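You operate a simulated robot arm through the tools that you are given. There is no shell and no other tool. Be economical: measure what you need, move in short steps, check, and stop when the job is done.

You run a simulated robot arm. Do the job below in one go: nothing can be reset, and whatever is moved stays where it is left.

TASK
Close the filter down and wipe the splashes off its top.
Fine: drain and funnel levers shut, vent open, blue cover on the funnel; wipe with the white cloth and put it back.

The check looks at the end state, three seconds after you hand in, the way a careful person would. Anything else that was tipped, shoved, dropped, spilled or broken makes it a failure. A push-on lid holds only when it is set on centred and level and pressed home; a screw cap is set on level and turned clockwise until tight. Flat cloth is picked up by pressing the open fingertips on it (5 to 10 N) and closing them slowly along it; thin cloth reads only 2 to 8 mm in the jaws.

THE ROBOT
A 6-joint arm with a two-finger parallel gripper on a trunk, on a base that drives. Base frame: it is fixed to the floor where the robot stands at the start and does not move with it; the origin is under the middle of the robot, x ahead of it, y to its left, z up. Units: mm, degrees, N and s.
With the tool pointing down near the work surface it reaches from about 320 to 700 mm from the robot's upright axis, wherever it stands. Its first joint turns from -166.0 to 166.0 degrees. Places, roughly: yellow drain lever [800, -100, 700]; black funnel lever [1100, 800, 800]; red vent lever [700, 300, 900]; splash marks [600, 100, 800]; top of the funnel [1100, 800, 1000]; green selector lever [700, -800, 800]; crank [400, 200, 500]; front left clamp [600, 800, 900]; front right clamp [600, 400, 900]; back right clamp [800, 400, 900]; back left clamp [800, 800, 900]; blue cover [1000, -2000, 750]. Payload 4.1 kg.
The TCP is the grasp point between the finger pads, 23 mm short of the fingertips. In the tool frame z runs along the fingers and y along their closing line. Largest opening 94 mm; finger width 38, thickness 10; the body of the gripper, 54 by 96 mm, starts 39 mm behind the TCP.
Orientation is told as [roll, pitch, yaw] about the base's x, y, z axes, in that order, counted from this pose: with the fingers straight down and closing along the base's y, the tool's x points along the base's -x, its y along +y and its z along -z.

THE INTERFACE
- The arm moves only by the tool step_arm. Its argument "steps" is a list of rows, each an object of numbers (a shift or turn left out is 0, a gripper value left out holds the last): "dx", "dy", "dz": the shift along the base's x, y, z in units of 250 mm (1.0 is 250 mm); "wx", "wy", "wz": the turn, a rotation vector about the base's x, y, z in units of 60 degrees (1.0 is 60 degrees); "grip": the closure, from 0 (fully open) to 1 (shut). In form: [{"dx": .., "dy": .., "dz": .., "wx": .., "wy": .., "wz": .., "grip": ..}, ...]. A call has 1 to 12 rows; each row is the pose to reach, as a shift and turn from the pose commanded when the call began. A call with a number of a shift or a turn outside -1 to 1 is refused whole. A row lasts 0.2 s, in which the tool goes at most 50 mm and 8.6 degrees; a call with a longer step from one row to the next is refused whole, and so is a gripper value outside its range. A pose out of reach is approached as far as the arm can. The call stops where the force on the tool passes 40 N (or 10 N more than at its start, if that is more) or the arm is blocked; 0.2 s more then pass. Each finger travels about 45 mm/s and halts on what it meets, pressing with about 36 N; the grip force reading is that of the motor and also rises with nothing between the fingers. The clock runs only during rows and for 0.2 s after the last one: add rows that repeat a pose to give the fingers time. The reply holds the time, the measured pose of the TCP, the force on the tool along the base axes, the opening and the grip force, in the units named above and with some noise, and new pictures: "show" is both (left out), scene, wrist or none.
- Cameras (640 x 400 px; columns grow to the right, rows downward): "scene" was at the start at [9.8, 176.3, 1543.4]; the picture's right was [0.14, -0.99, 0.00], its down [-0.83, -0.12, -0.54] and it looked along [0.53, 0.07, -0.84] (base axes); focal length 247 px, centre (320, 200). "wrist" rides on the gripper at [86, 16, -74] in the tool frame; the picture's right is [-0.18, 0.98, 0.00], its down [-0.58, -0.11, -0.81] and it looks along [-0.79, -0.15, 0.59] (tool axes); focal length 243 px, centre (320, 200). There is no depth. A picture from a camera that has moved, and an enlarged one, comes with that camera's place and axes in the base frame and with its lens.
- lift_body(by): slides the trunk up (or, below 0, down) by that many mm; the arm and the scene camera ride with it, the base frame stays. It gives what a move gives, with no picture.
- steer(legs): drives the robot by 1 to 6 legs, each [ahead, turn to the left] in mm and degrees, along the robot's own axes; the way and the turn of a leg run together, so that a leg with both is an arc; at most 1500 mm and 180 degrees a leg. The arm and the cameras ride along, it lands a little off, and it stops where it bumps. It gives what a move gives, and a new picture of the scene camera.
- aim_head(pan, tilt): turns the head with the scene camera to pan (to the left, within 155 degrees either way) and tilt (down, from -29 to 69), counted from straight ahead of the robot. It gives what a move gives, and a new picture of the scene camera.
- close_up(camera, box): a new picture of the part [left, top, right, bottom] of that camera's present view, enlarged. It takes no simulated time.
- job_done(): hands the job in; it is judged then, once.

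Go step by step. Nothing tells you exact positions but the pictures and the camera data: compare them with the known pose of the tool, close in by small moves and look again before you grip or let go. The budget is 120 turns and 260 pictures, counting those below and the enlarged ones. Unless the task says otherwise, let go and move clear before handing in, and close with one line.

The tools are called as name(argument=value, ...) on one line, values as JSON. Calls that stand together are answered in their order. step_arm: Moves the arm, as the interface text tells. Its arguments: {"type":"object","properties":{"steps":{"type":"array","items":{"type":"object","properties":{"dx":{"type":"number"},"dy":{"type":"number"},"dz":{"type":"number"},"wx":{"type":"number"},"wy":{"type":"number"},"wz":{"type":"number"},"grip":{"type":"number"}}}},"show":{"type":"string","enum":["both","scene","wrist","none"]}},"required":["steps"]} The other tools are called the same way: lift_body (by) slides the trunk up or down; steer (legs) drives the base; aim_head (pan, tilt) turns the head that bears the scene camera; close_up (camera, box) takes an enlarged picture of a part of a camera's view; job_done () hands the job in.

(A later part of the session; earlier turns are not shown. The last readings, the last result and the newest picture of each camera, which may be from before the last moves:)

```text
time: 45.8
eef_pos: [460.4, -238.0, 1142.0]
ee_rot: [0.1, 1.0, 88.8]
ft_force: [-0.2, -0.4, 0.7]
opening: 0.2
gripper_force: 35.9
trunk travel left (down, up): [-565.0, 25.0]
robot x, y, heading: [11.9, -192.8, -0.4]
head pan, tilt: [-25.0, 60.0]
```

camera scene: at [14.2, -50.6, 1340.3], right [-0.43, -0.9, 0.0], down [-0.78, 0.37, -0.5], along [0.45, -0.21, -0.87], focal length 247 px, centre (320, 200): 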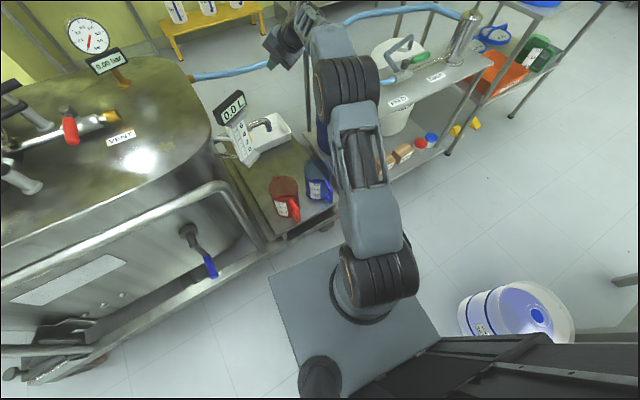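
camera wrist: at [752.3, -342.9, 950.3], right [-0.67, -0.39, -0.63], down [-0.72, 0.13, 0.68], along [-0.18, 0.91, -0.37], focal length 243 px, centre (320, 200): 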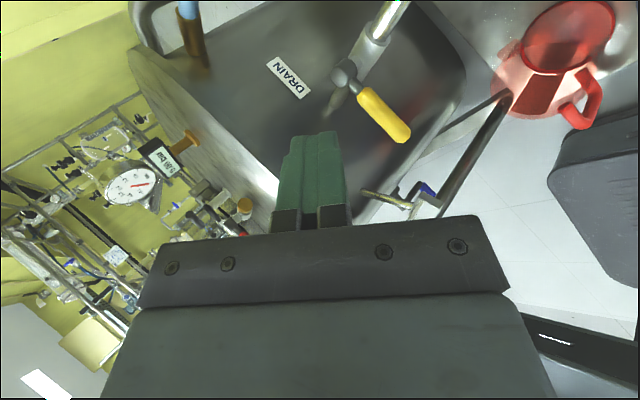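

Now I'll drive around to stand in front of the tank at y≈370.

aim_head(pan=0, tilt=45)

steer(legs=[[-300, 0], [0, 90], [560, 0], [0, -90], [310, 0]])

```text
time: 46.7
eef_pos: [462.5, -238.3, 1142.0]
ee_rot: [0.2, 0.9, 88.9]
ft_force: [0.6, 0.2, -0.1]
opening: 0.0
gripper_force: 36.5
trunk travel left (down, up): [-565.0, 25.0]
robot x, y, heading: [10.2, -187.8, -0.3]
head pan, tilt: [0.0, 45.0]
camera scene: at [35.1, -22.5, 1599.7], right [-0.01, -1.0, 0.0], down [-0.71, 0.01, -0.71], along [0.71, -0.01, -0.71], focal length 247 px, centre (320, 200)
```

scene: 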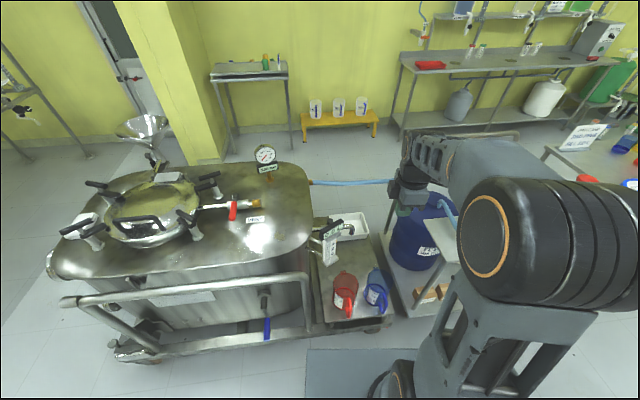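

```text
time: 60.9
eef_pos: [484.3, 307.6, 1140.4]
ee_rot: [0.3, 0.8, 87.7]
ft_force: [0.6, 0.2, -0.3]
opening: 0.2
gripper_force: 35.4
trunk travel left (down, up): [-565.0, 25.0]
robot x, y, heading: [33.5, 364.9, -1.6]
head pan, tilt: [0.0, 45.0]
camera scene: at [62.9, 532.4, 1599.8], right [-0.03, -1.0, 0.0], down [-0.71, 0.02, -0.71], along [0.71, -0.02, -0.71], focal length 247 px, centre (320, 200)
```

scene: 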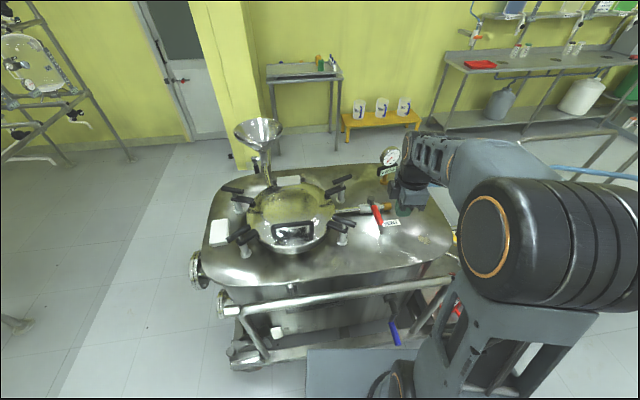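

I'm in place with the tank ahead. I'll zoom in on the tank top to see the cloth, the vent and the splash marks.

close_up(camera="scene", box=[320, 150, 460, 260])

close_up(camera="scene", box=[190, 160, 350, 290])

close_up(camera="wrist", box=[0, 0, 640, 400])

```text
3.64 times, centred on (390, 205) of scene
camera zoom: at [62.9, 532.4, 1599.8], right [-0.03, -1.0, 0.0], down [-0.71, 0.02, -0.71], along [0.71, -0.02, -0.71], focal length 898 px, centre (66, 182)
```

zoom: 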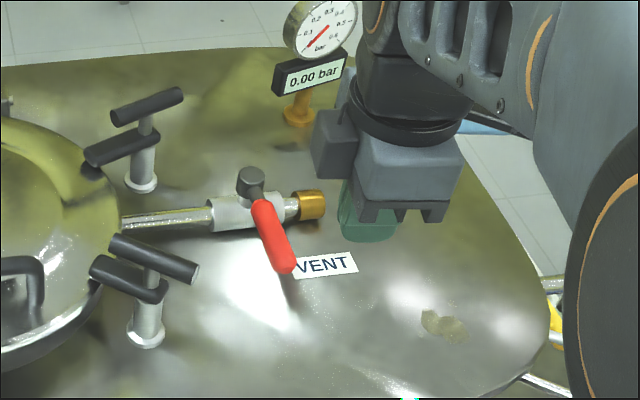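

```text
3.08 times, centred on (270, 225) of scene
camera zoom: at [62.9, 532.4, 1599.8], right [-0.03, -1.0, 0.0], down [-0.71, 0.02, -0.71], along [0.71, -0.02, -0.71], focal length 760 px, centre (474, 123)
```

zoom: 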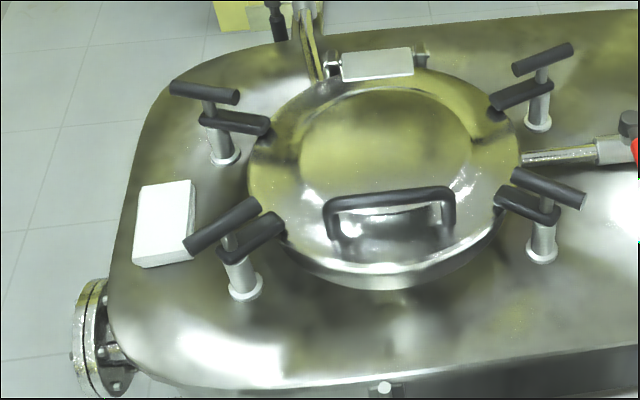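

```text
1.00 times, centred on (320, 200) of wrist
camera zoom: at [465.4, 221.4, 1217.7], right [-0.97, 0.22, 0.0], down [0.14, 0.59, 0.8], along [0.18, 0.78, -0.6], focal length 243 px, centre (320, 200)
```

zoom: 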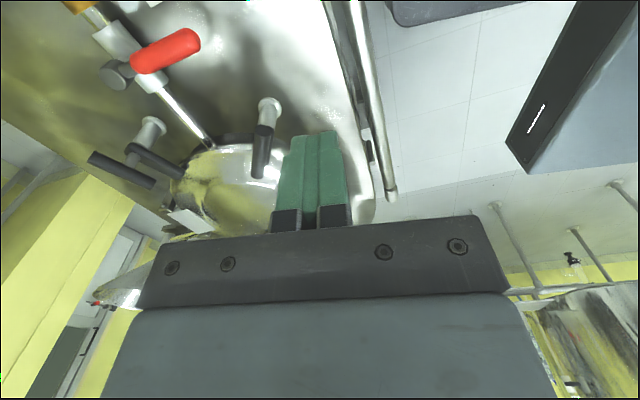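

The vent knob is at about [750,312,905] and its handle points -x, so it's shut; open is toward -y. I'll place the closed fingers beside the handle on its +y side.

step_arm(steps=[{"dx": 0.16, "dy": 0.03}, {"dx": 0.32, "dy": 0.06}, {"dx": 0.48, "dy": 0.1}, {"dx": 0.64, "dy": 0.13}, {"dx": 0.763, "dy": 0.165, "dz": -0.1}, {"dx": 0.763, "dy": 0.165, "dz": -0.28}, {"dx": 0.763, "dy": 0.165, "dz": -0.46}, {"dx": 0.763, "dy": 0.165, "dz": -0.6}])

close_up(camera="scene", box=[310, 130, 470, 260])

```text
time: 62.7
eef_pos: [675.7, 348.1, 989.9]
ee_rot: [0.2, 1.0, 87.8]
ft_force: [0.4, 0.2, 0.4]
opening: 0.0
gripper_force: 35.5
trunk travel left (down, up): [-565.0, 25.0]
robot x, y, heading: [35.4, 368.2, -1.5]
head pan, tilt: [0.0, 45.0]
camera scene: at [62.8, 532.4, 1599.8], right [-0.03, -1.0, 0.0], down [-0.71, 0.02, -0.71], along [0.71, -0.02, -0.71], focal length 247 px, centre (320, 200)
camera wrist: at [656.4, 262.7, 1066.7], right [-0.97, 0.22, 0.0], down [0.14, 0.59, 0.8], along [0.18, 0.78, -0.6], focal length 243 px, centre (320, 200)
```

scene: 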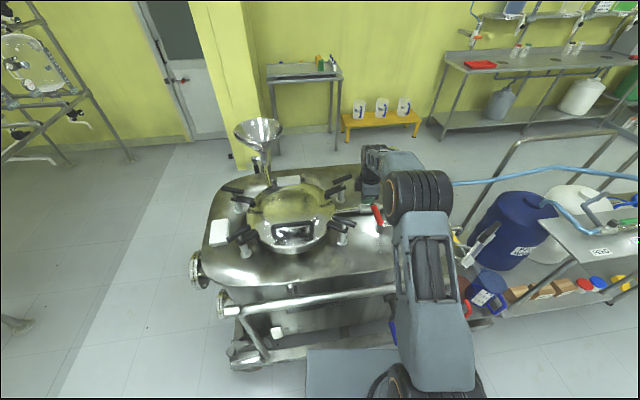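
wrist: 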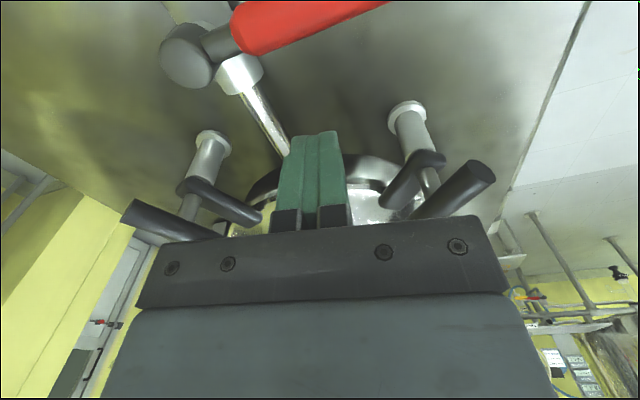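

```text
3.08 times, centred on (390, 195) of scene
camera zoom: at [62.8, 532.4, 1599.8], right [-0.03, -1.0, 0.0], down [-0.71, 0.02, -0.71], along [0.71, -0.02, -0.71], focal length 760 px, centre (105, 215)
```

zoom: 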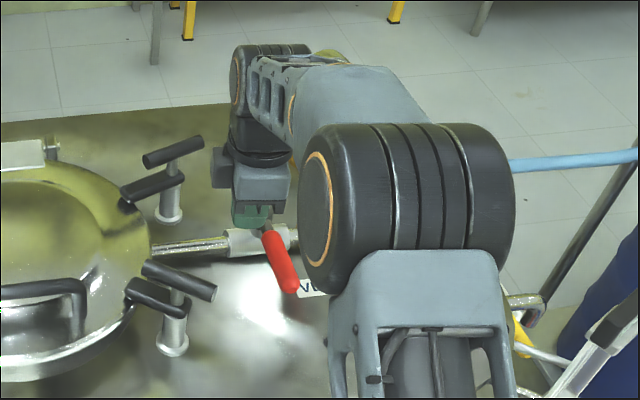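

The finger stick lines up just on the +y side of the handle. I'll descend beside it.

step_arm(steps=[{"dz": -0.12}, {"dz": -0.24}, {"dz": -0.32}], show="wrist")

```text
time: 63.5
eef_pos: [673.8, 349.9, 912.9]
ee_rot: [0.2, 1.0, 87.8]
ft_force: [-0.7, -0.2, 0.2]
opening: 0.0
gripper_force: 36.1
trunk travel left (down, up): [-565.0, 25.0]
robot x, y, heading: [35.2, 368.9, -1.5]
head pan, tilt: [0.0, 45.0]
camera wrist: at [655.9, 263.2, 988.1], right [-0.97, 0.22, 0.0], down [0.14, 0.59, 0.8], along [0.18, 0.78, -0.6], focal length 243 px, centre (320, 200)
```

wrist: 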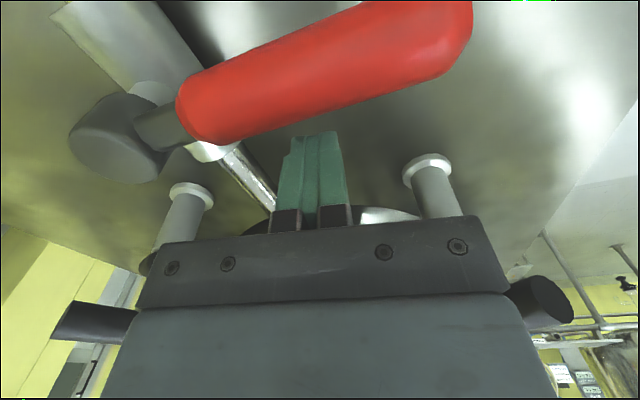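

Now I'll sweep the vent handle toward -y along its arc.

step_arm(steps=[{"dx": -0.008, "dy": -0.048}, {"dx": -0.03, "dy": -0.125}, {"dx": -0.036, "dy": -0.184}, {"dx": -0.024, "dy": -0.26}, {"dx": 0.016, "dy": -0.34}, {"dx": 0.072, "dy": -0.404}, {"dx": 0.144, "dy": -0.452}, {"dx": 0.2, "dy": -0.472}, {"dx": 0.248, "dy": -0.484}])

close_up(camera="scene", box=[310, 130, 470, 260])

```text
time: 65.5
eef_pos: [727.7, 229.5, 912.9]
ee_rot: [0.5, 0.9, 87.8]
ft_force: [-13.6, 3.6, 0.2]
opening: 0.0
gripper_force: 35.7
out of reach, approached as far as the arm can: row 9
trunk travel left (down, up): [-565.0, 25.0]
robot x, y, heading: [34.3, 369.0, -1.5]
head pan, tilt: [0.0, 45.0]
camera scene: at [60.8, 532.7, 1599.8], right [-0.03, -1.0, 0.0], down [-0.71, 0.02, -0.71], along [0.71, -0.02, -0.71], focal length 247 px, centre (320, 200)
camera wrist: at [709.6, 143.3, 988.3], right [-0.97, 0.22, 0.01], down [0.14, 0.59, 0.8], along [0.17, 0.78, -0.6], focal length 243 px, centre (320, 200)
```

scene: 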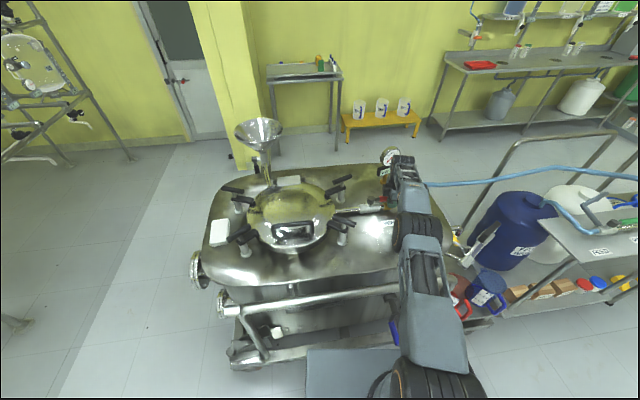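
wrist: 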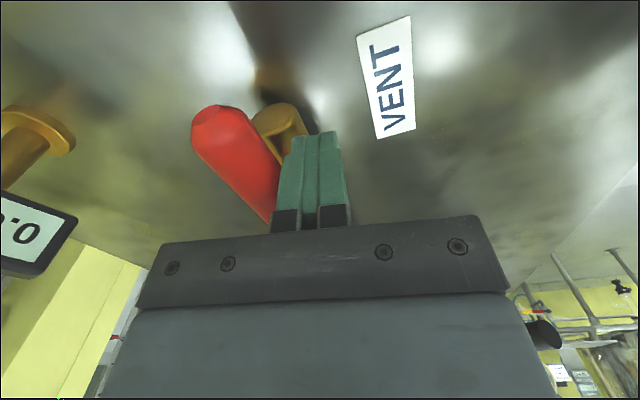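

```text
3.08 times, centred on (390, 195) of scene
camera zoom: at [60.8, 532.7, 1599.8], right [-0.03, -1.0, 0.0], down [-0.71, 0.02, -0.71], along [0.71, -0.02, -0.71], focal length 760 px, centre (105, 215)
```

zoom: 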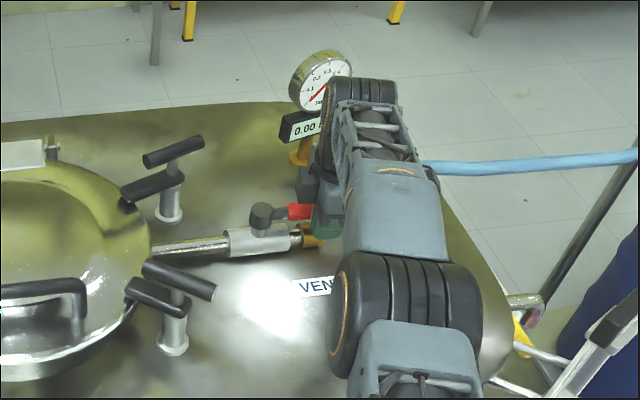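

The vent handle now lies along its pipe and meets resistance. I'll back off and check it.

step_arm(steps=[{"dx": -0.1}, {"dx": -0.2, "dz": 0.08}, {"dx": -0.3, "dz": 0.25}, {"dx": -0.4, "dz": 0.4}, {"dx": -0.5, "dz": 0.56}, {"dx": -0.6, "dz": 0.72}, {"dx": -0.75, "dz": 0.8}, {"dx": -0.9, "dz": 0.85}], show="wrist")

close_up(camera="scene", box=[310, 150, 470, 280])

```text
time: 67.3
eef_pos: [504.0, 229.7, 1125.0]
ee_rot: [0.2, 0.9, 87.7]
ft_force: [-0.3, -0.2, -0.8]
opening: 0.3
gripper_force: 35.9
trunk travel left (down, up): [-565.0, 25.0]
robot x, y, heading: [34.1, 361.5, -1.7]
head pan, tilt: [0.0, 45.0]
camera wrist: at [483.8, 143.1, 1201.2], right [-0.97, 0.22, 0.0], down [0.14, 0.59, 0.8], along [0.18, 0.78, -0.6], focal length 243 px, centre (320, 200)
```

wrist: 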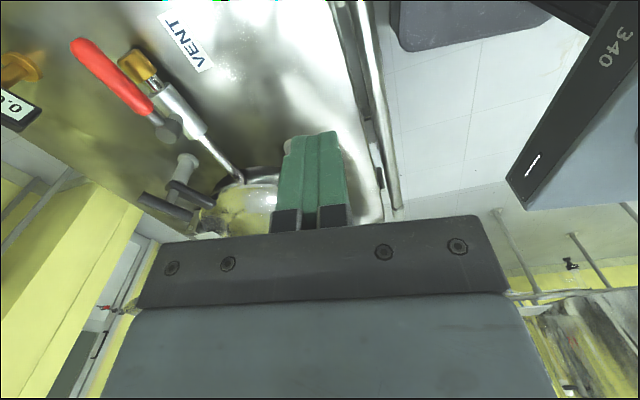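

```text
3.08 times, centred on (390, 215) of scene
camera zoom: at [61.5, 532.5, 1599.8], right [-0.03, -1.0, 0.0], down [-0.71, 0.02, -0.71], along [0.71, -0.02, -0.71], focal length 760 px, centre (105, 154)
```

zoom: 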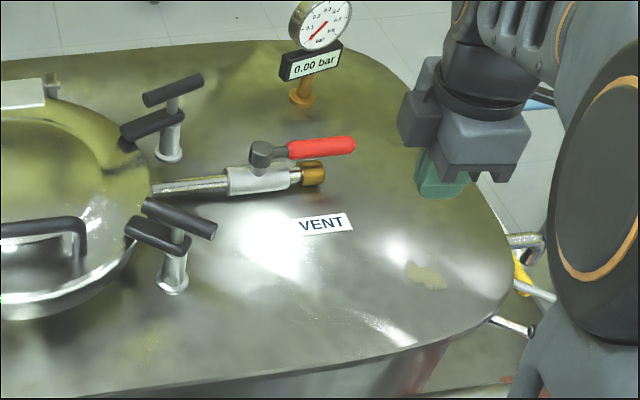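

The vent is open. Now I'll look more closely at the splash marks and the white pad.

close_up(camera="scene", box=[370, 200, 430, 250])

close_up(camera="scene", box=[310, 220, 390, 280])

close_up(camera="scene", box=[190, 190, 260, 260])

close_up(camera="scene", box=[220, 100, 320, 190])

```text
8.00 times, centred on (400, 225) of scene
camera zoom: at [61.5, 532.5, 1599.8], right [-0.03, -1.0, 0.0], down [-0.71, 0.02, -0.71], along [0.71, -0.02, -0.71], focal length 1977 px, centre (-320, 0)
```

zoom: 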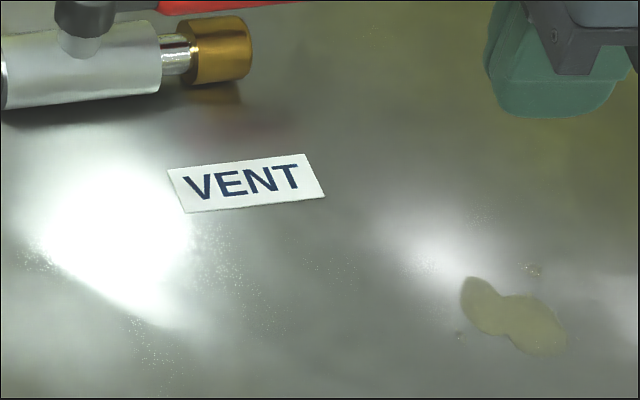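

```text
6.67 times, centred on (350, 250) of scene
camera zoom: at [61.5, 532.5, 1599.8], right [-0.03, -1.0, 0.0], down [-0.71, 0.02, -0.71], along [0.71, -0.02, -0.71], focal length 1647 px, centre (120, -133)
```

zoom: 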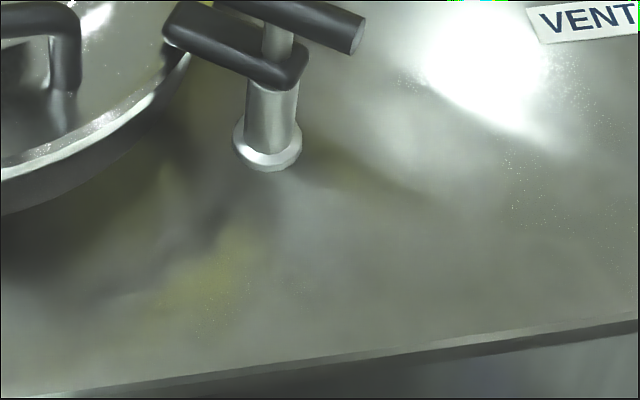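

```text
5.71 times, centred on (225, 225) of scene
camera zoom: at [61.5, 532.5, 1599.8], right [-0.03, -1.0, 0.0], down [-0.71, 0.02, -0.71], along [0.71, -0.02, -0.71], focal length 1412 px, centre (863, 57)
```

zoom: 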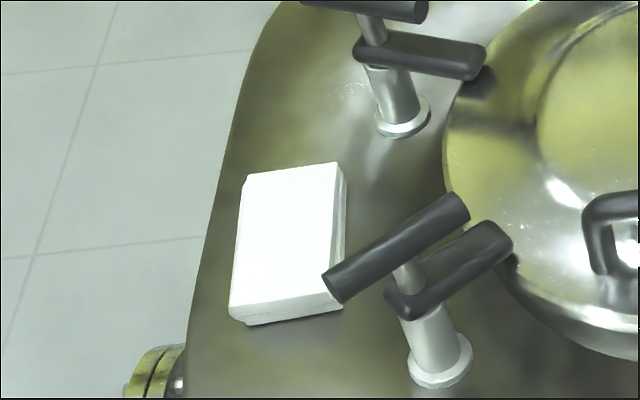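

```text
4.44 times, centred on (270, 145) of scene
camera zoom: at [61.5, 532.5, 1599.8], right [-0.03, -1.0, 0.0], down [-0.71, 0.02, -0.71], along [0.71, -0.02, -0.71], focal length 1098 px, centre (542, 444)
```

zoom: 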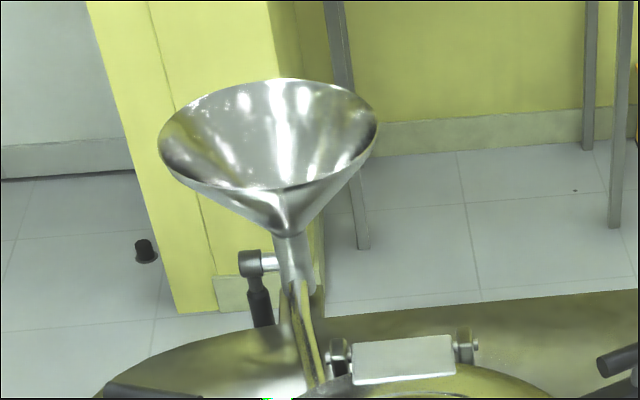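

The stain is a double blob near [597,128]. The white pad at about [643,890] is the folded cloth, roughly 65 × 110 mm and turned about 10°. I'll shift to y≈515 so both are in reach.

steer(legs=[[-180, -50], [-180, 51.6], [326, 0]])

aim_head(pan=20, tilt=50)

close_up(camera="scene", box=[180, 130, 380, 260])

```text
time: 74.0
eef_pos: [524.2, 386.2, 1123.8]
ee_rot: [0.3, 0.9, 88.4]
ft_force: [0.0, 0.0, 0.1]
opening: 0.1
gripper_force: 36.4
trunk travel left (down, up): [-565.0, 25.0]
robot x, y, heading: [52.2, 516.0, -0.6]
head pan, tilt: [0.0, 45.0]
camera scene: at [77.6, 683.5, 1599.8], right [-0.01, -1.0, 0.0], down [-0.71, 0.01, -0.71], along [0.71, -0.01, -0.71], focal length 247 px, centre (320, 200)
```

scene: 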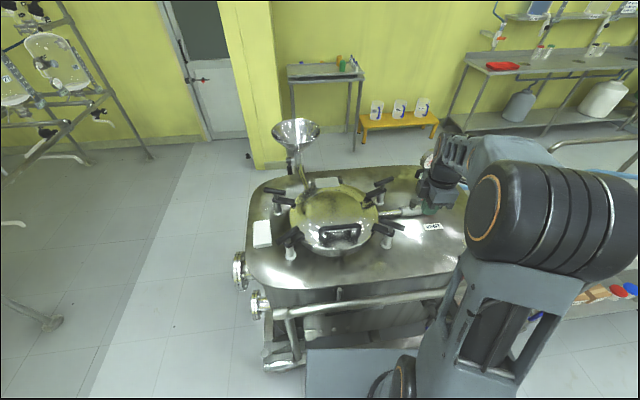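

```text
time: 74.8
eef_pos: [523.6, 385.9, 1124.4]
ee_rot: [0.3, 0.9, 88.4]
ft_force: [-0.4, -0.5, -0.7]
opening: 0.2
gripper_force: 36.4
trunk travel left (down, up): [-565.0, 25.0]
robot x, y, heading: [54.4, 516.4, -0.8]
head pan, tilt: [20.0, 50.0]
camera scene: at [68.3, 709.9, 1592.9], right [0.33, -0.94, 0.0], down [-0.72, -0.25, -0.64], along [0.61, 0.21, -0.77], focal length 247 px, centre (320, 200)
```

scene: 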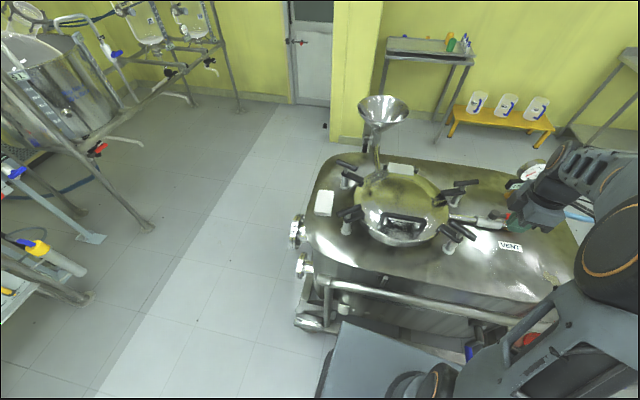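

```text
3.08 times, centred on (280, 195) of scene
camera zoom: at [68.3, 709.9, 1592.9], right [0.33, -0.94, 0.0], down [-0.72, -0.25, -0.64], along [0.61, 0.21, -0.77], focal length 760 px, centre (443, 215)
```

zoom: 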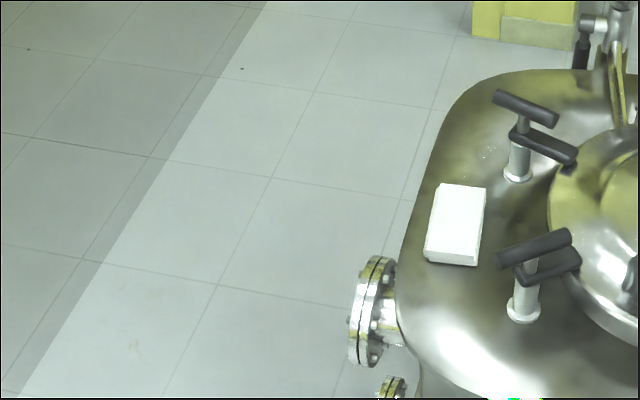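

I'll move the arm over the cloth, turn to yaw ≈10°, and open the fingers.

step_arm(steps=[{"dy": 0.166, "dx": 0.033, "wz": -0.108, "grip": 0}, {"dy": 0.333, "dx": 0.066, "wz": -0.216}, {"dy": 0.5, "dx": 0.1, "wz": -0.325}, {"dy": 0.666, "dx": 0.133, "wz": -0.433}, {"dy": 0.833, "dx": 0.166, "wz": -0.54}, {"dy": 1.0, "dx": 0.2, "wz": -0.65}], show="none")

step_arm(steps=[{"dy": 0.166, "wz": -0.108}, {"dy": 0.333, "wz": -0.216}, {"dy": 0.5, "wz": -0.325, "dz": -0.05}, {"dy": 0.666, "wz": -0.433, "dz": -0.1}, {"dy": 0.833, "dx": 0.02, "wz": -0.54, "dz": -0.15}, {"dy": 1.0, "dx": 0.04, "wz": -0.65, "dz": -0.2}])

```text
time: 76.2
eef_pos: [572.2, 638.5, 1124.7]
ee_rot: [0.2, 1.0, 49.3]
ft_force: [-0.2, -0.3, 0.0]
opening: 94.1
gripper_force: 0.1
trunk travel left (down, up): [-565.0, 25.0]
robot x, y, heading: [53.2, 518.3, -0.8]
head pan, tilt: [20.0, 50.0]
```

```text
time: 77.6
eef_pos: [584.4, 888.7, 1074.8]
ee_rot: [0.2, 1.0, 10.5]
ft_force: [0.7, 0.3, -0.5]
opening: 93.7
gripper_force: 0.0
trunk travel left (down, up): [-565.0, 25.0]
robot x, y, heading: [51.2, 518.0, -0.7]
head pan, tilt: [20.0, 50.0]
camera scene: at [68.6, 711.1, 1592.7], right [0.33, -0.94, 0.0], down [-0.72, -0.25, -0.64], along [0.61, 0.21, -0.77], focal length 247 px, centre (320, 200)
camera wrist: at [496.9, 887.9, 1150.2], right [0.0, 1.0, 0.0], down [0.6, 0.0, 0.8], along [0.8, 0.0, -0.6], focal length 243 px, centre (320, 200)
```

scene: 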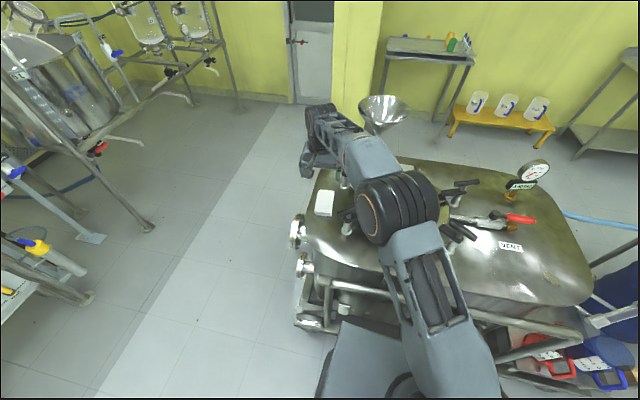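
wrist: 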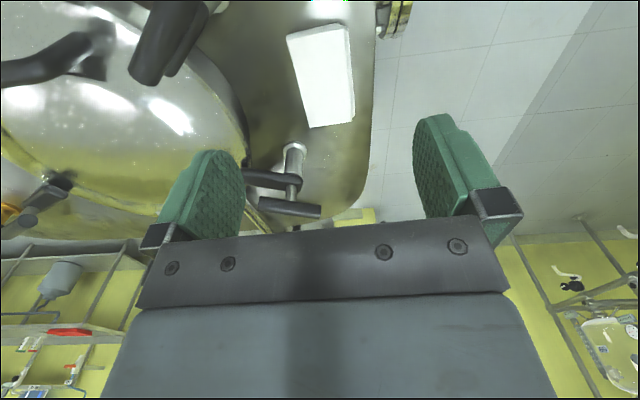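

The pad spans about x 590–700, y 854–934 with its top near z 865, turned about 10°. I'll move above it and descend partway.

step_arm(steps=[{"dx": 0.09, "dz": -0.15}, {"dx": 0.18, "dy": 0.008, "dz": -0.3}, {"dx": 0.18, "dy": 0.008, "dz": -0.45}, {"dx": 0.18, "dy": 0.008, "dz": -0.6}])

close_up(camera="scene", box=[290, 150, 390, 230])

```text
time: 78.6
eef_pos: [628.0, 888.2, 923.6]
ee_rot: [0.1, 0.9, 10.4]
ft_force: [0.4, -0.7, -0.2]
opening: 93.7
gripper_force: 0.0
trunk travel left (down, up): [-565.0, 25.0]
robot x, y, heading: [51.8, 522.6, -0.7]
head pan, tilt: [20.0, 50.0]
camera scene: at [68.5, 710.4, 1592.8], right [0.33, -0.94, 0.0], down [-0.72, -0.25, -0.64], along [0.61, 0.21, -0.77], focal length 247 px, centre (320, 200)
camera wrist: at [542.0, 886.6, 999.9], right [0.0, 1.0, 0.0], down [0.6, 0.0, 0.8], along [0.8, 0.0, -0.6], focal length 243 px, centre (320, 200)
```

scene: 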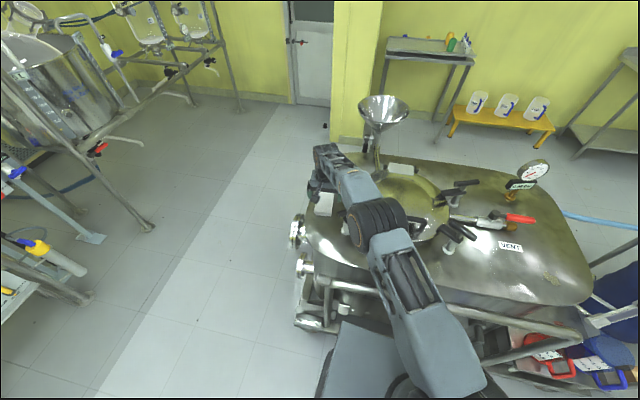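
wrist: 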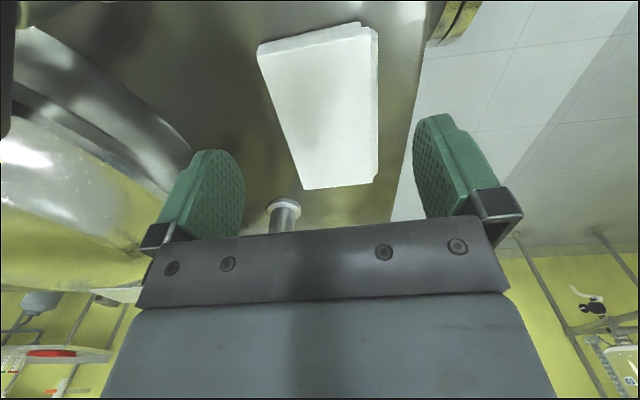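

```text
5.00 times, centred on (340, 190) of scene
camera zoom: at [68.5, 710.4, 1592.8], right [0.33, -0.94, 0.0], down [-0.72, -0.25, -0.64], along [0.61, 0.21, -0.77], focal length 1235 px, centre (220, 250)
```

zoom: 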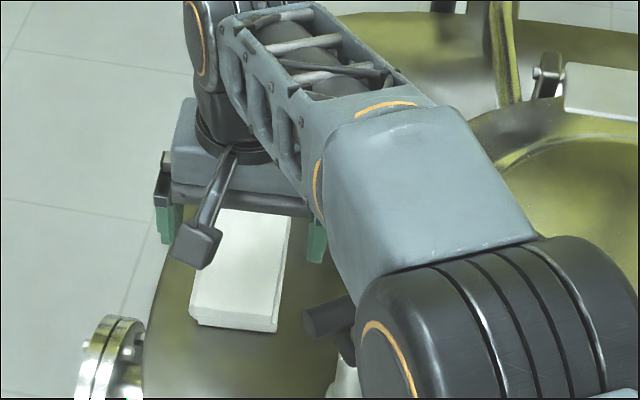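

The cloth is a folded stack between the open fingers. I'll lower around it gently, feeling for the tank surface.

step_arm(steps=[{"dy": 0.008, "dz": -0.08}, {"dy": 0.008, "dz": -0.14}, {"dy": 0.008, "dz": -0.18}, {"dy": 0.008, "dz": -0.19}, {"dy": 0.008, "dz": -0.2}], show="wrist")

```text
time: 79.8
eef_pos: [627.8, 889.8, 874.5]
ee_rot: [0.2, 1.0, 10.5]
ft_force: [0.5, -0.3, -0.3]
opening: 93.9
gripper_force: 0.0
trunk travel left (down, up): [-565.0, 25.0]
robot x, y, heading: [54.3, 514.8, -0.5]
head pan, tilt: [20.0, 50.0]
camera wrist: at [542.0, 888.6, 950.6], right [0.0, 1.0, 0.0], down [0.6, 0.0, 0.8], along [0.8, 0.0, -0.6], focal length 243 px, centre (320, 200)
```

wrist: 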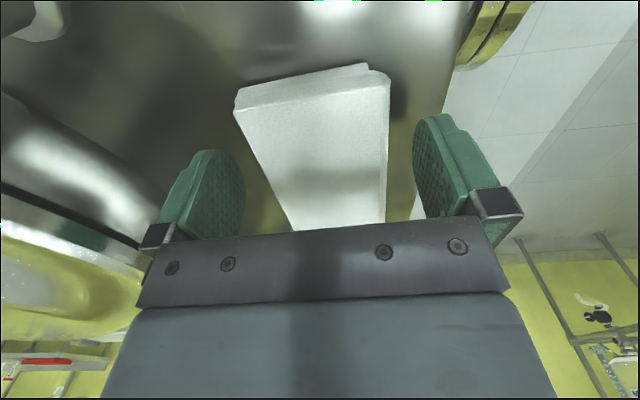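

step_arm(steps=[{"dz": -0.008}, {"dz": -0.016}, {"dz": -0.024}, {"dz": -0.032}, {"dz": -0.04}, {"dz": -0.048}], show="none")

```text
time: 81.2
eef_pos: [627.5, 889.3, 864.1]
ee_rot: [0.3, 0.8, 10.5]
ft_force: [-1.8, -1.0, 2.5]
opening: 93.8
gripper_force: 0.1
trunk travel left (down, up): [-565.0, 25.0]
robot x, y, heading: [51.8, 516.4, -0.5]
head pan, tilt: [20.0, 50.0]
```

The fingertips just touched the tank at TCP z≈864. I'll raise 4 mm and close on the cloth's sides slowly.

step_arm(steps=[{"dz": 0.02, "grip": 0.1}, {"dz": 0.02, "grip": 0.25}, {"dz": 0.02, "grip": 0.4}, {"dz": 0.02, "grip": 0.55}, {"dz": 0.02, "grip": 0.7}, {"dz": 0.02, "grip": 0.85}, {"dz": 0.02, "grip": 1}, {"dz": 0.02, "grip": 1}, {"dz": 0.02, "grip": 1}])

close_up(camera="scene", box=[290, 150, 390, 230])

```text
time: 83.2
eef_pos: [629.3, 891.3, 867.1]
ee_rot: [0.1, 0.9, 10.5]
ft_force: [-0.2, -0.9, -0.6]
opening: 67.1
gripper_force: 36.0
trunk travel left (down, up): [-565.0, 25.0]
robot x, y, heading: [54.5, 516.6, -0.6]
head pan, tilt: [20.0, 50.0]
camera scene: at [68.4, 710.2, 1592.8], right [0.33, -0.94, 0.0], down [-0.72, -0.25, -0.64], along [0.61, 0.21, -0.77], focal length 247 px, centre (320, 200)
camera wrist: at [542.1, 889.2, 943.5], right [0.0, 1.0, 0.0], down [0.6, 0.0, 0.8], along [0.8, 0.0, -0.6], focal length 243 px, centre (320, 200)
```

scene: 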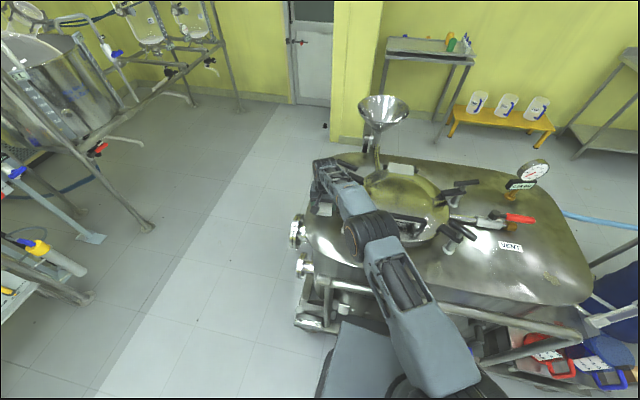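
wrist: 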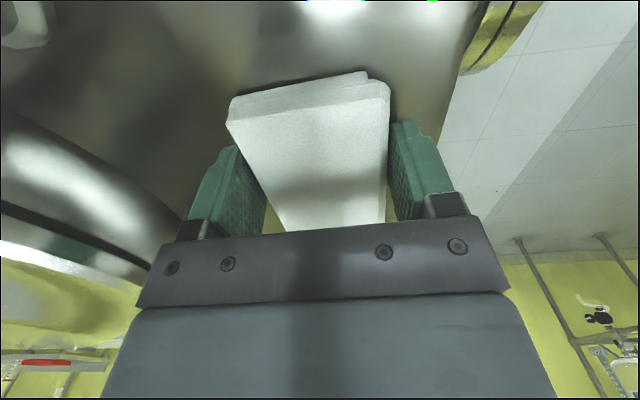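

```text
5.00 times, centred on (340, 190) of scene
camera zoom: at [68.4, 710.2, 1592.8], right [0.33, -0.94, 0.0], down [-0.72, -0.25, -0.64], along [0.61, 0.21, -0.77], focal length 1235 px, centre (220, 250)
```

zoom: 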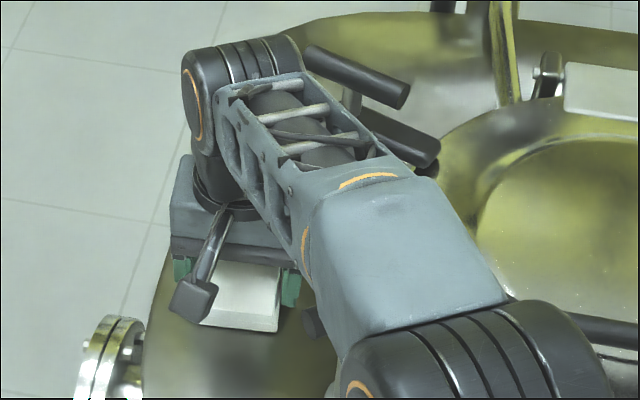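

The cloth is gripped at 67 mm. The return pose is TCP [629,891,867], yaw 10.5. I'll lift it and carry it toward the stain.

step_arm(steps=[{"dz": 0.15}, {"dz": 0.33}, {"dz": 0.51}, {"dz": 0.7}, {"dz": 0.75, "dy": -0.15}, {"dz": 0.75, "dy": -0.33}, {"dz": 0.75, "dy": -0.5}, {"dz": 0.75, "dy": -0.67}, {"dz": 0.75, "dy": -0.84}, {"dz": 0.75, "dy": -1.0}])

step_arm(steps=[{"dy": -0.17}, {"dy": -0.34}, {"dy": -0.51}, {"dy": -0.68}, {"dy": -0.85}, {"dy": -1.0}], show="none")

step_arm(steps=[{"dy": -0.17}, {"dy": -0.34}, {"dy": -0.51}, {"dy": -0.68}, {"dy": -0.85, "dx": -0.05}, {"dy": -0.92, "dx": -0.1}])

```text
time: 85.4
eef_pos: [628.5, 637.7, 1056.4]
ee_rot: [0.2, 0.9, 10.5]
ft_force: [-0.3, 0.3, 0.9]
opening: 67.2
gripper_force: 35.9
trunk travel left (down, up): [-565.0, 25.0]
robot x, y, heading: [50.3, 515.8, -0.7]
head pan, tilt: [20.0, 50.0]
camera scene: at [68.4, 709.5, 1592.9], right [0.33, -0.94, 0.0], down [-0.72, -0.25, -0.64], along [0.61, 0.21, -0.77], focal length 247 px, centre (320, 200)
camera wrist: at [542.0, 637.8, 1131.9], right [0.0, 1.0, 0.0], down [0.6, 0.0, 0.8], along [0.8, 0.0, -0.6], focal length 243 px, centre (320, 200)
```

scene: 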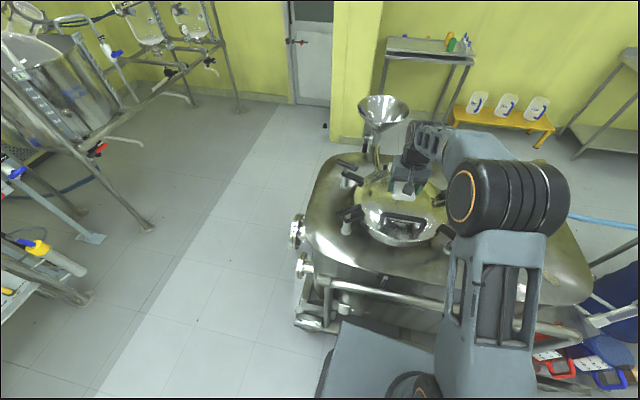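
wrist: 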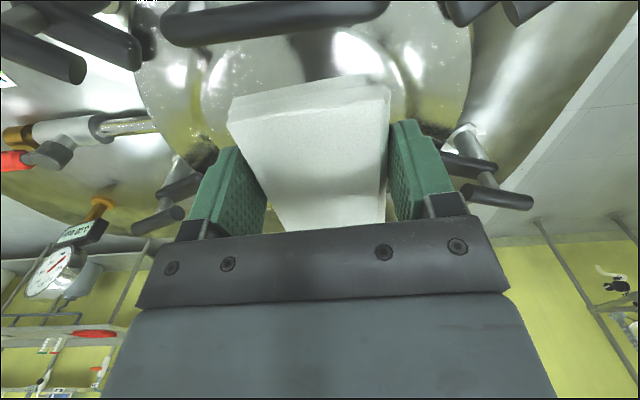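

```text
time: 86.8
eef_pos: [627.6, 388.6, 1055.1]
ee_rot: [0.4, 0.9, 10.5]
ft_force: [-0.1, 0.5, -1.5]
opening: 67.0
gripper_force: 36.1
trunk travel left (down, up): [-565.0, 25.0]
robot x, y, heading: [49.9, 515.9, -0.5]
head pan, tilt: [20.0, 50.0]
```

```text
time: 88.2
eef_pos: [602.1, 159.7, 1055.7]
ee_rot: [0.3, 0.8, 10.5]
ft_force: [-0.2, 0.4, -0.3]
opening: 67.2
gripper_force: 35.6
trunk travel left (down, up): [-565.0, 25.0]
robot x, y, heading: [56.6, 514.8, -0.8]
head pan, tilt: [20.0, 50.0]
camera scene: at [68.1, 709.6, 1592.9], right [0.33, -0.94, 0.0], down [-0.72, -0.25, -0.64], along [0.61, 0.21, -0.77], focal length 247 px, centre (320, 200)
camera wrist: at [516.3, 158.4, 1132.1], right [0.0, 1.0, 0.0], down [0.6, 0.0, 0.8], along [0.8, 0.0, -0.6], focal length 243 px, centre (320, 200)
```

scene: 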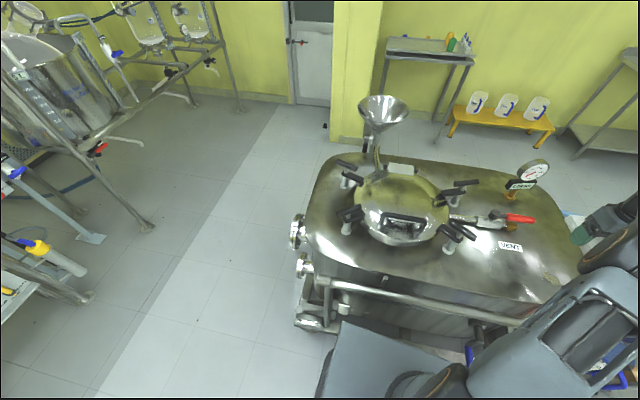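
wrist: 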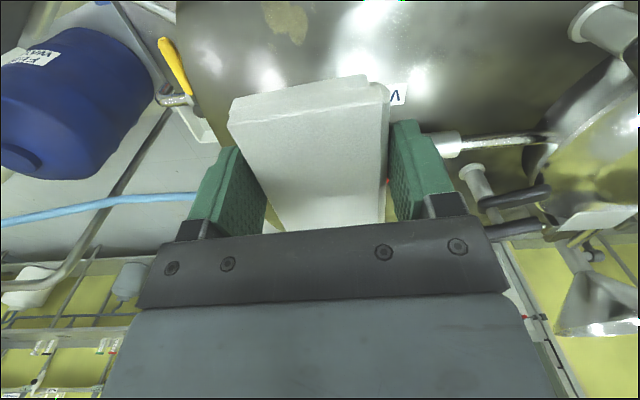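

The stain shows at about x 585–622, y 103–150. I'll check its extent, then lower the pad over it.

close_up(camera="wrist", box=[220, 0, 360, 90])

step_arm(steps=[{"dx": -0.052, "dy": -0.144, "dz": -0.12}, {"dx": -0.052, "dy": -0.144, "dz": -0.3}, {"dx": -0.052, "dy": -0.144, "dz": -0.48}, {"dx": -0.052, "dy": -0.144, "dz": -0.64}, {"dx": -0.052, "dy": -0.144, "dz": -0.7}], show="wrist")

```text
4.44 times, centred on (290, 45) of wrist
camera zoom: at [516.3, 158.4, 1132.1], right [0.0, 1.0, 0.0], down [0.6, 0.0, 0.8], along [0.8, 0.0, -0.6], focal length 1078 px, centre (453, 889)
```

zoom: 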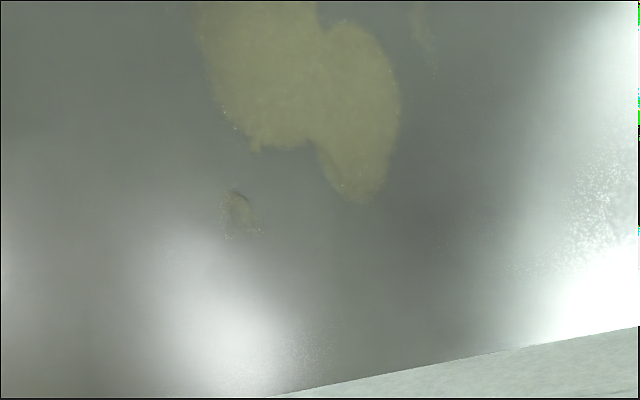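

```text
time: 89.4
eef_pos: [591.3, 124.0, 880.9]
ee_rot: [0.2, 0.9, 10.5]
ft_force: [-0.4, 0.3, -0.2]
opening: 67.2
gripper_force: 36.5
trunk travel left (down, up): [-565.0, 25.0]
robot x, y, heading: [49.7, 516.2, -0.6]
head pan, tilt: [20.0, 50.0]
camera wrist: at [504.5, 123.0, 956.6], right [0.0, 1.0, 0.0], down [0.6, 0.0, 0.8], along [0.8, 0.0, -0.6], focal length 243 px, centre (320, 200)
```

wrist: 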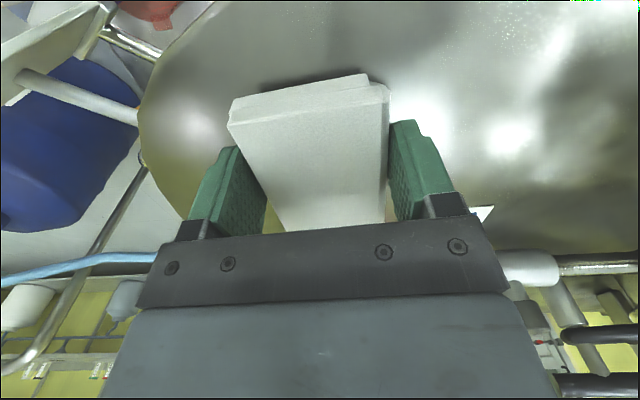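

The splashes cover about x 572–632, y 95–160. I'll press the cloth down gently until contact.

step_arm(steps=[{"dz": -0.024}, {"dz": -0.036}, {"dz": -0.044}, {"dz": -0.052}, {"dz": -0.056}], show="none")

```text
time: 90.6
eef_pos: [590.6, 124.4, 867.5]
ee_rot: [0.3, 0.8, 10.5]
ft_force: [-0.3, -1.1, 3.1]
opening: 67.1
gripper_force: 35.6
trunk travel left (down, up): [-565.0, 25.0]
robot x, y, heading: [55.5, 523.7, -0.4]
head pan, tilt: [20.0, 50.0]
```

Contact is at z≈867. I'll press slightly more and wipe in y-strokes.

step_arm(steps=[{"dz": -0.01}, {"dz": -0.01, "dy": 0.08}, {"dz": -0.01, "dy": 0.16}, {"dz": -0.01, "dy": 0.08}, {"dz": -0.01}, {"dz": -0.01, "dy": -0.08}, {"dz": -0.01, "dy": -0.16}, {"dz": -0.01, "dy": -0.08}, {"dz": -0.01}])

```text
time: 92.6
eef_pos: [591.7, 123.0, 866.8]
ee_rot: [0.0, 0.5, 10.7]
ft_force: [1.3, -9.0, 24.9]
opening: 66.9
gripper_force: 36.5
trunk travel left (down, up): [-565.0, 25.0]
robot x, y, heading: [50.6, 519.9, -0.7]
head pan, tilt: [20.0, 50.0]
camera scene: at [66.5, 710.2, 1592.9], right [0.33, -0.94, 0.0], down [-0.72, -0.25, -0.64], along [0.61, 0.21, -0.77], focal length 247 px, centre (320, 200)
camera wrist: at [504.5, 123.1, 942.6], right [0.0, 1.0, 0.0], down [0.6, 0.0, 0.8], along [0.8, 0.0, -0.6], focal length 243 px, centre (320, 200)
```

scene: 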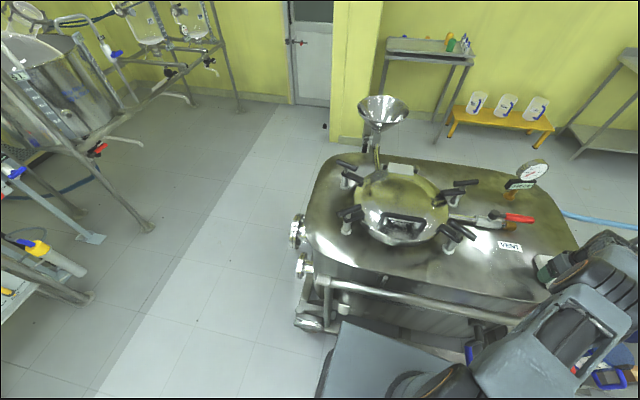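
wrist: 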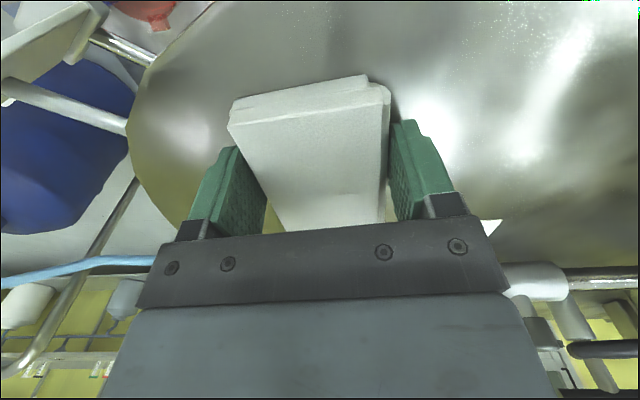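

The wipe works, though the push is a bit firm. I'll ease up 1 mm, do x-strokes and cross-strokes, then lift to inspect.

step_arm(steps=[{"dz": 0.005}, {"dz": 0.005, "dx": 0.1}, {"dz": 0.005, "dx": 0.1, "dy": 0.12}, {"dz": 0.005, "dx": 0.0, "dy": 0.14}, {"dz": 0.005, "dx": -0.1, "dy": 0.12}, {"dz": 0.005, "dx": -0.1}, {"dz": 0.005, "dx": -0.1, "dy": -0.12}, {"dz": 0.005, "dx": 0.0, "dy": -0.12}, {"dz": 0.005, "dx": 0.1, "dy": -0.1}, {"dz": 0.005, "dx": 0.05}, {"dz": 0.005}], show="none")

step_arm(steps=[{"dz": 0.15}, {"dz": 0.33}, {"dz": 0.51}, {"dz": 0.7}, {"dz": 0.75, "dy": 0.15}, {"dz": 0.75, "dy": 0.3}])

close_up(camera="wrist", box=[200, 0, 360, 90])

close_up(camera="scene", box=[460, 230, 600, 310])

```text
time: 95.0
eef_pos: [592.1, 126.3, 867.2]
ee_rot: [0.1, 0.6, 10.6]
ft_force: [7.0, 2.0, 17.7]
opening: 67.2
gripper_force: 35.6
out of reach, approached as far as the arm can: row 9
trunk travel left (down, up): [-565.0, 25.0]
robot x, y, heading: [57.1, 517.7, -0.6]
head pan, tilt: [20.0, 50.0]
```

```text
time: 96.4
eef_pos: [591.4, 200.6, 1053.2]
ee_rot: [0.1, 0.9, 10.4]
ft_force: [-0.1, 0.0, -0.4]
opening: 67.1
gripper_force: 36.0
trunk travel left (down, up): [-565.0, 25.0]
robot x, y, heading: [53.3, 517.1, -0.5]
head pan, tilt: [20.0, 50.0]
camera scene: at [68.3, 710.6, 1592.8], right [0.33, -0.94, 0.0], down [-0.72, -0.25, -0.64], along [0.61, 0.21, -0.77], focal length 247 px, centre (320, 200)
camera wrist: at [504.8, 199.3, 1129.1], right [0.0, 1.0, 0.0], down [0.6, 0.0, 0.8], along [0.8, 0.0, -0.6], focal length 243 px, centre (320, 200)
```

scene: 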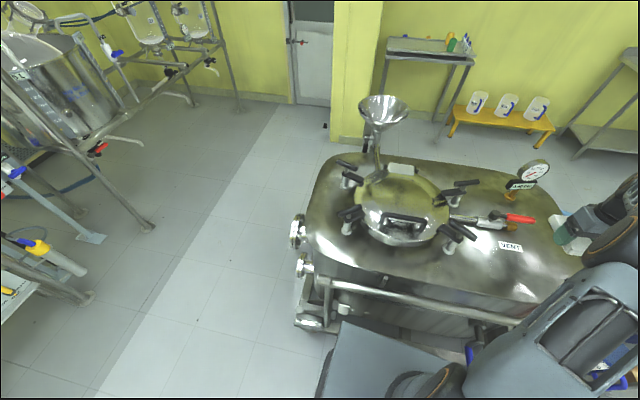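
wrist: 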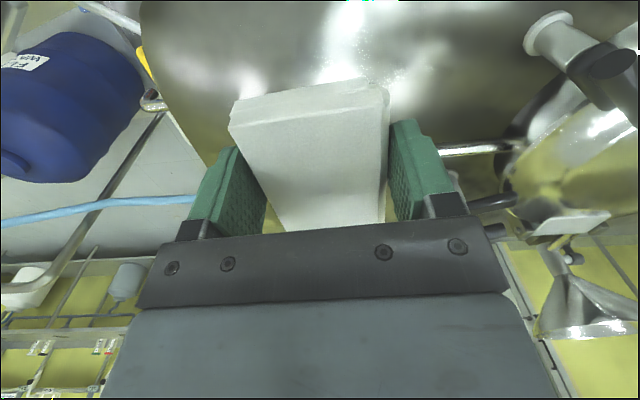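

```text
4.00 times, centred on (280, 45) of wrist
camera zoom: at [504.8, 199.3, 1129.1], right [0.0, 1.0, 0.0], down [0.6, 0.0, 0.8], along [0.8, 0.0, -0.6], focal length 970 px, centre (480, 820)
```

zoom: 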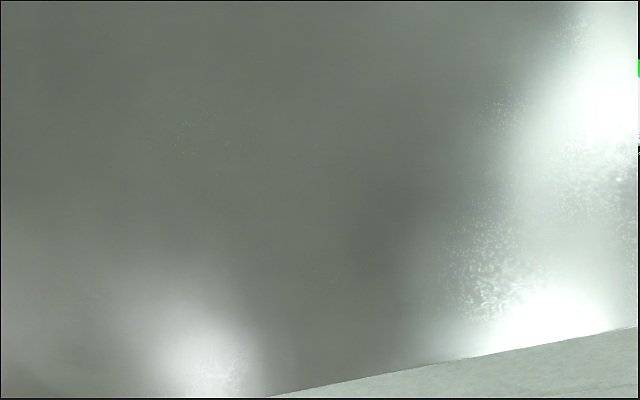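

```text
4.57 times, centred on (530, 270) of scene
camera zoom: at [68.3, 710.6, 1592.8], right [0.33, -0.94, 0.0], down [-0.72, -0.25, -0.64], along [0.61, 0.21, -0.77], focal length 1130 px, centre (-640, -120)
```

zoom: 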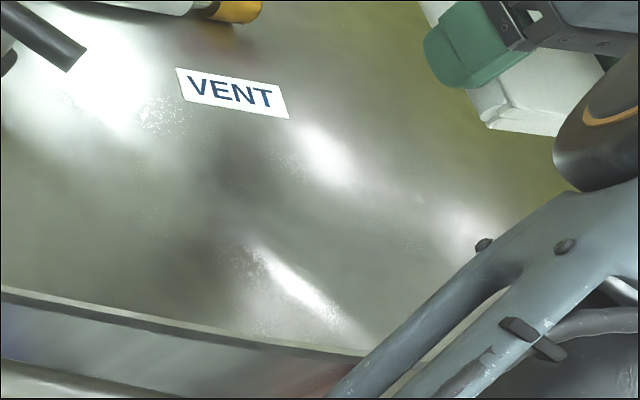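

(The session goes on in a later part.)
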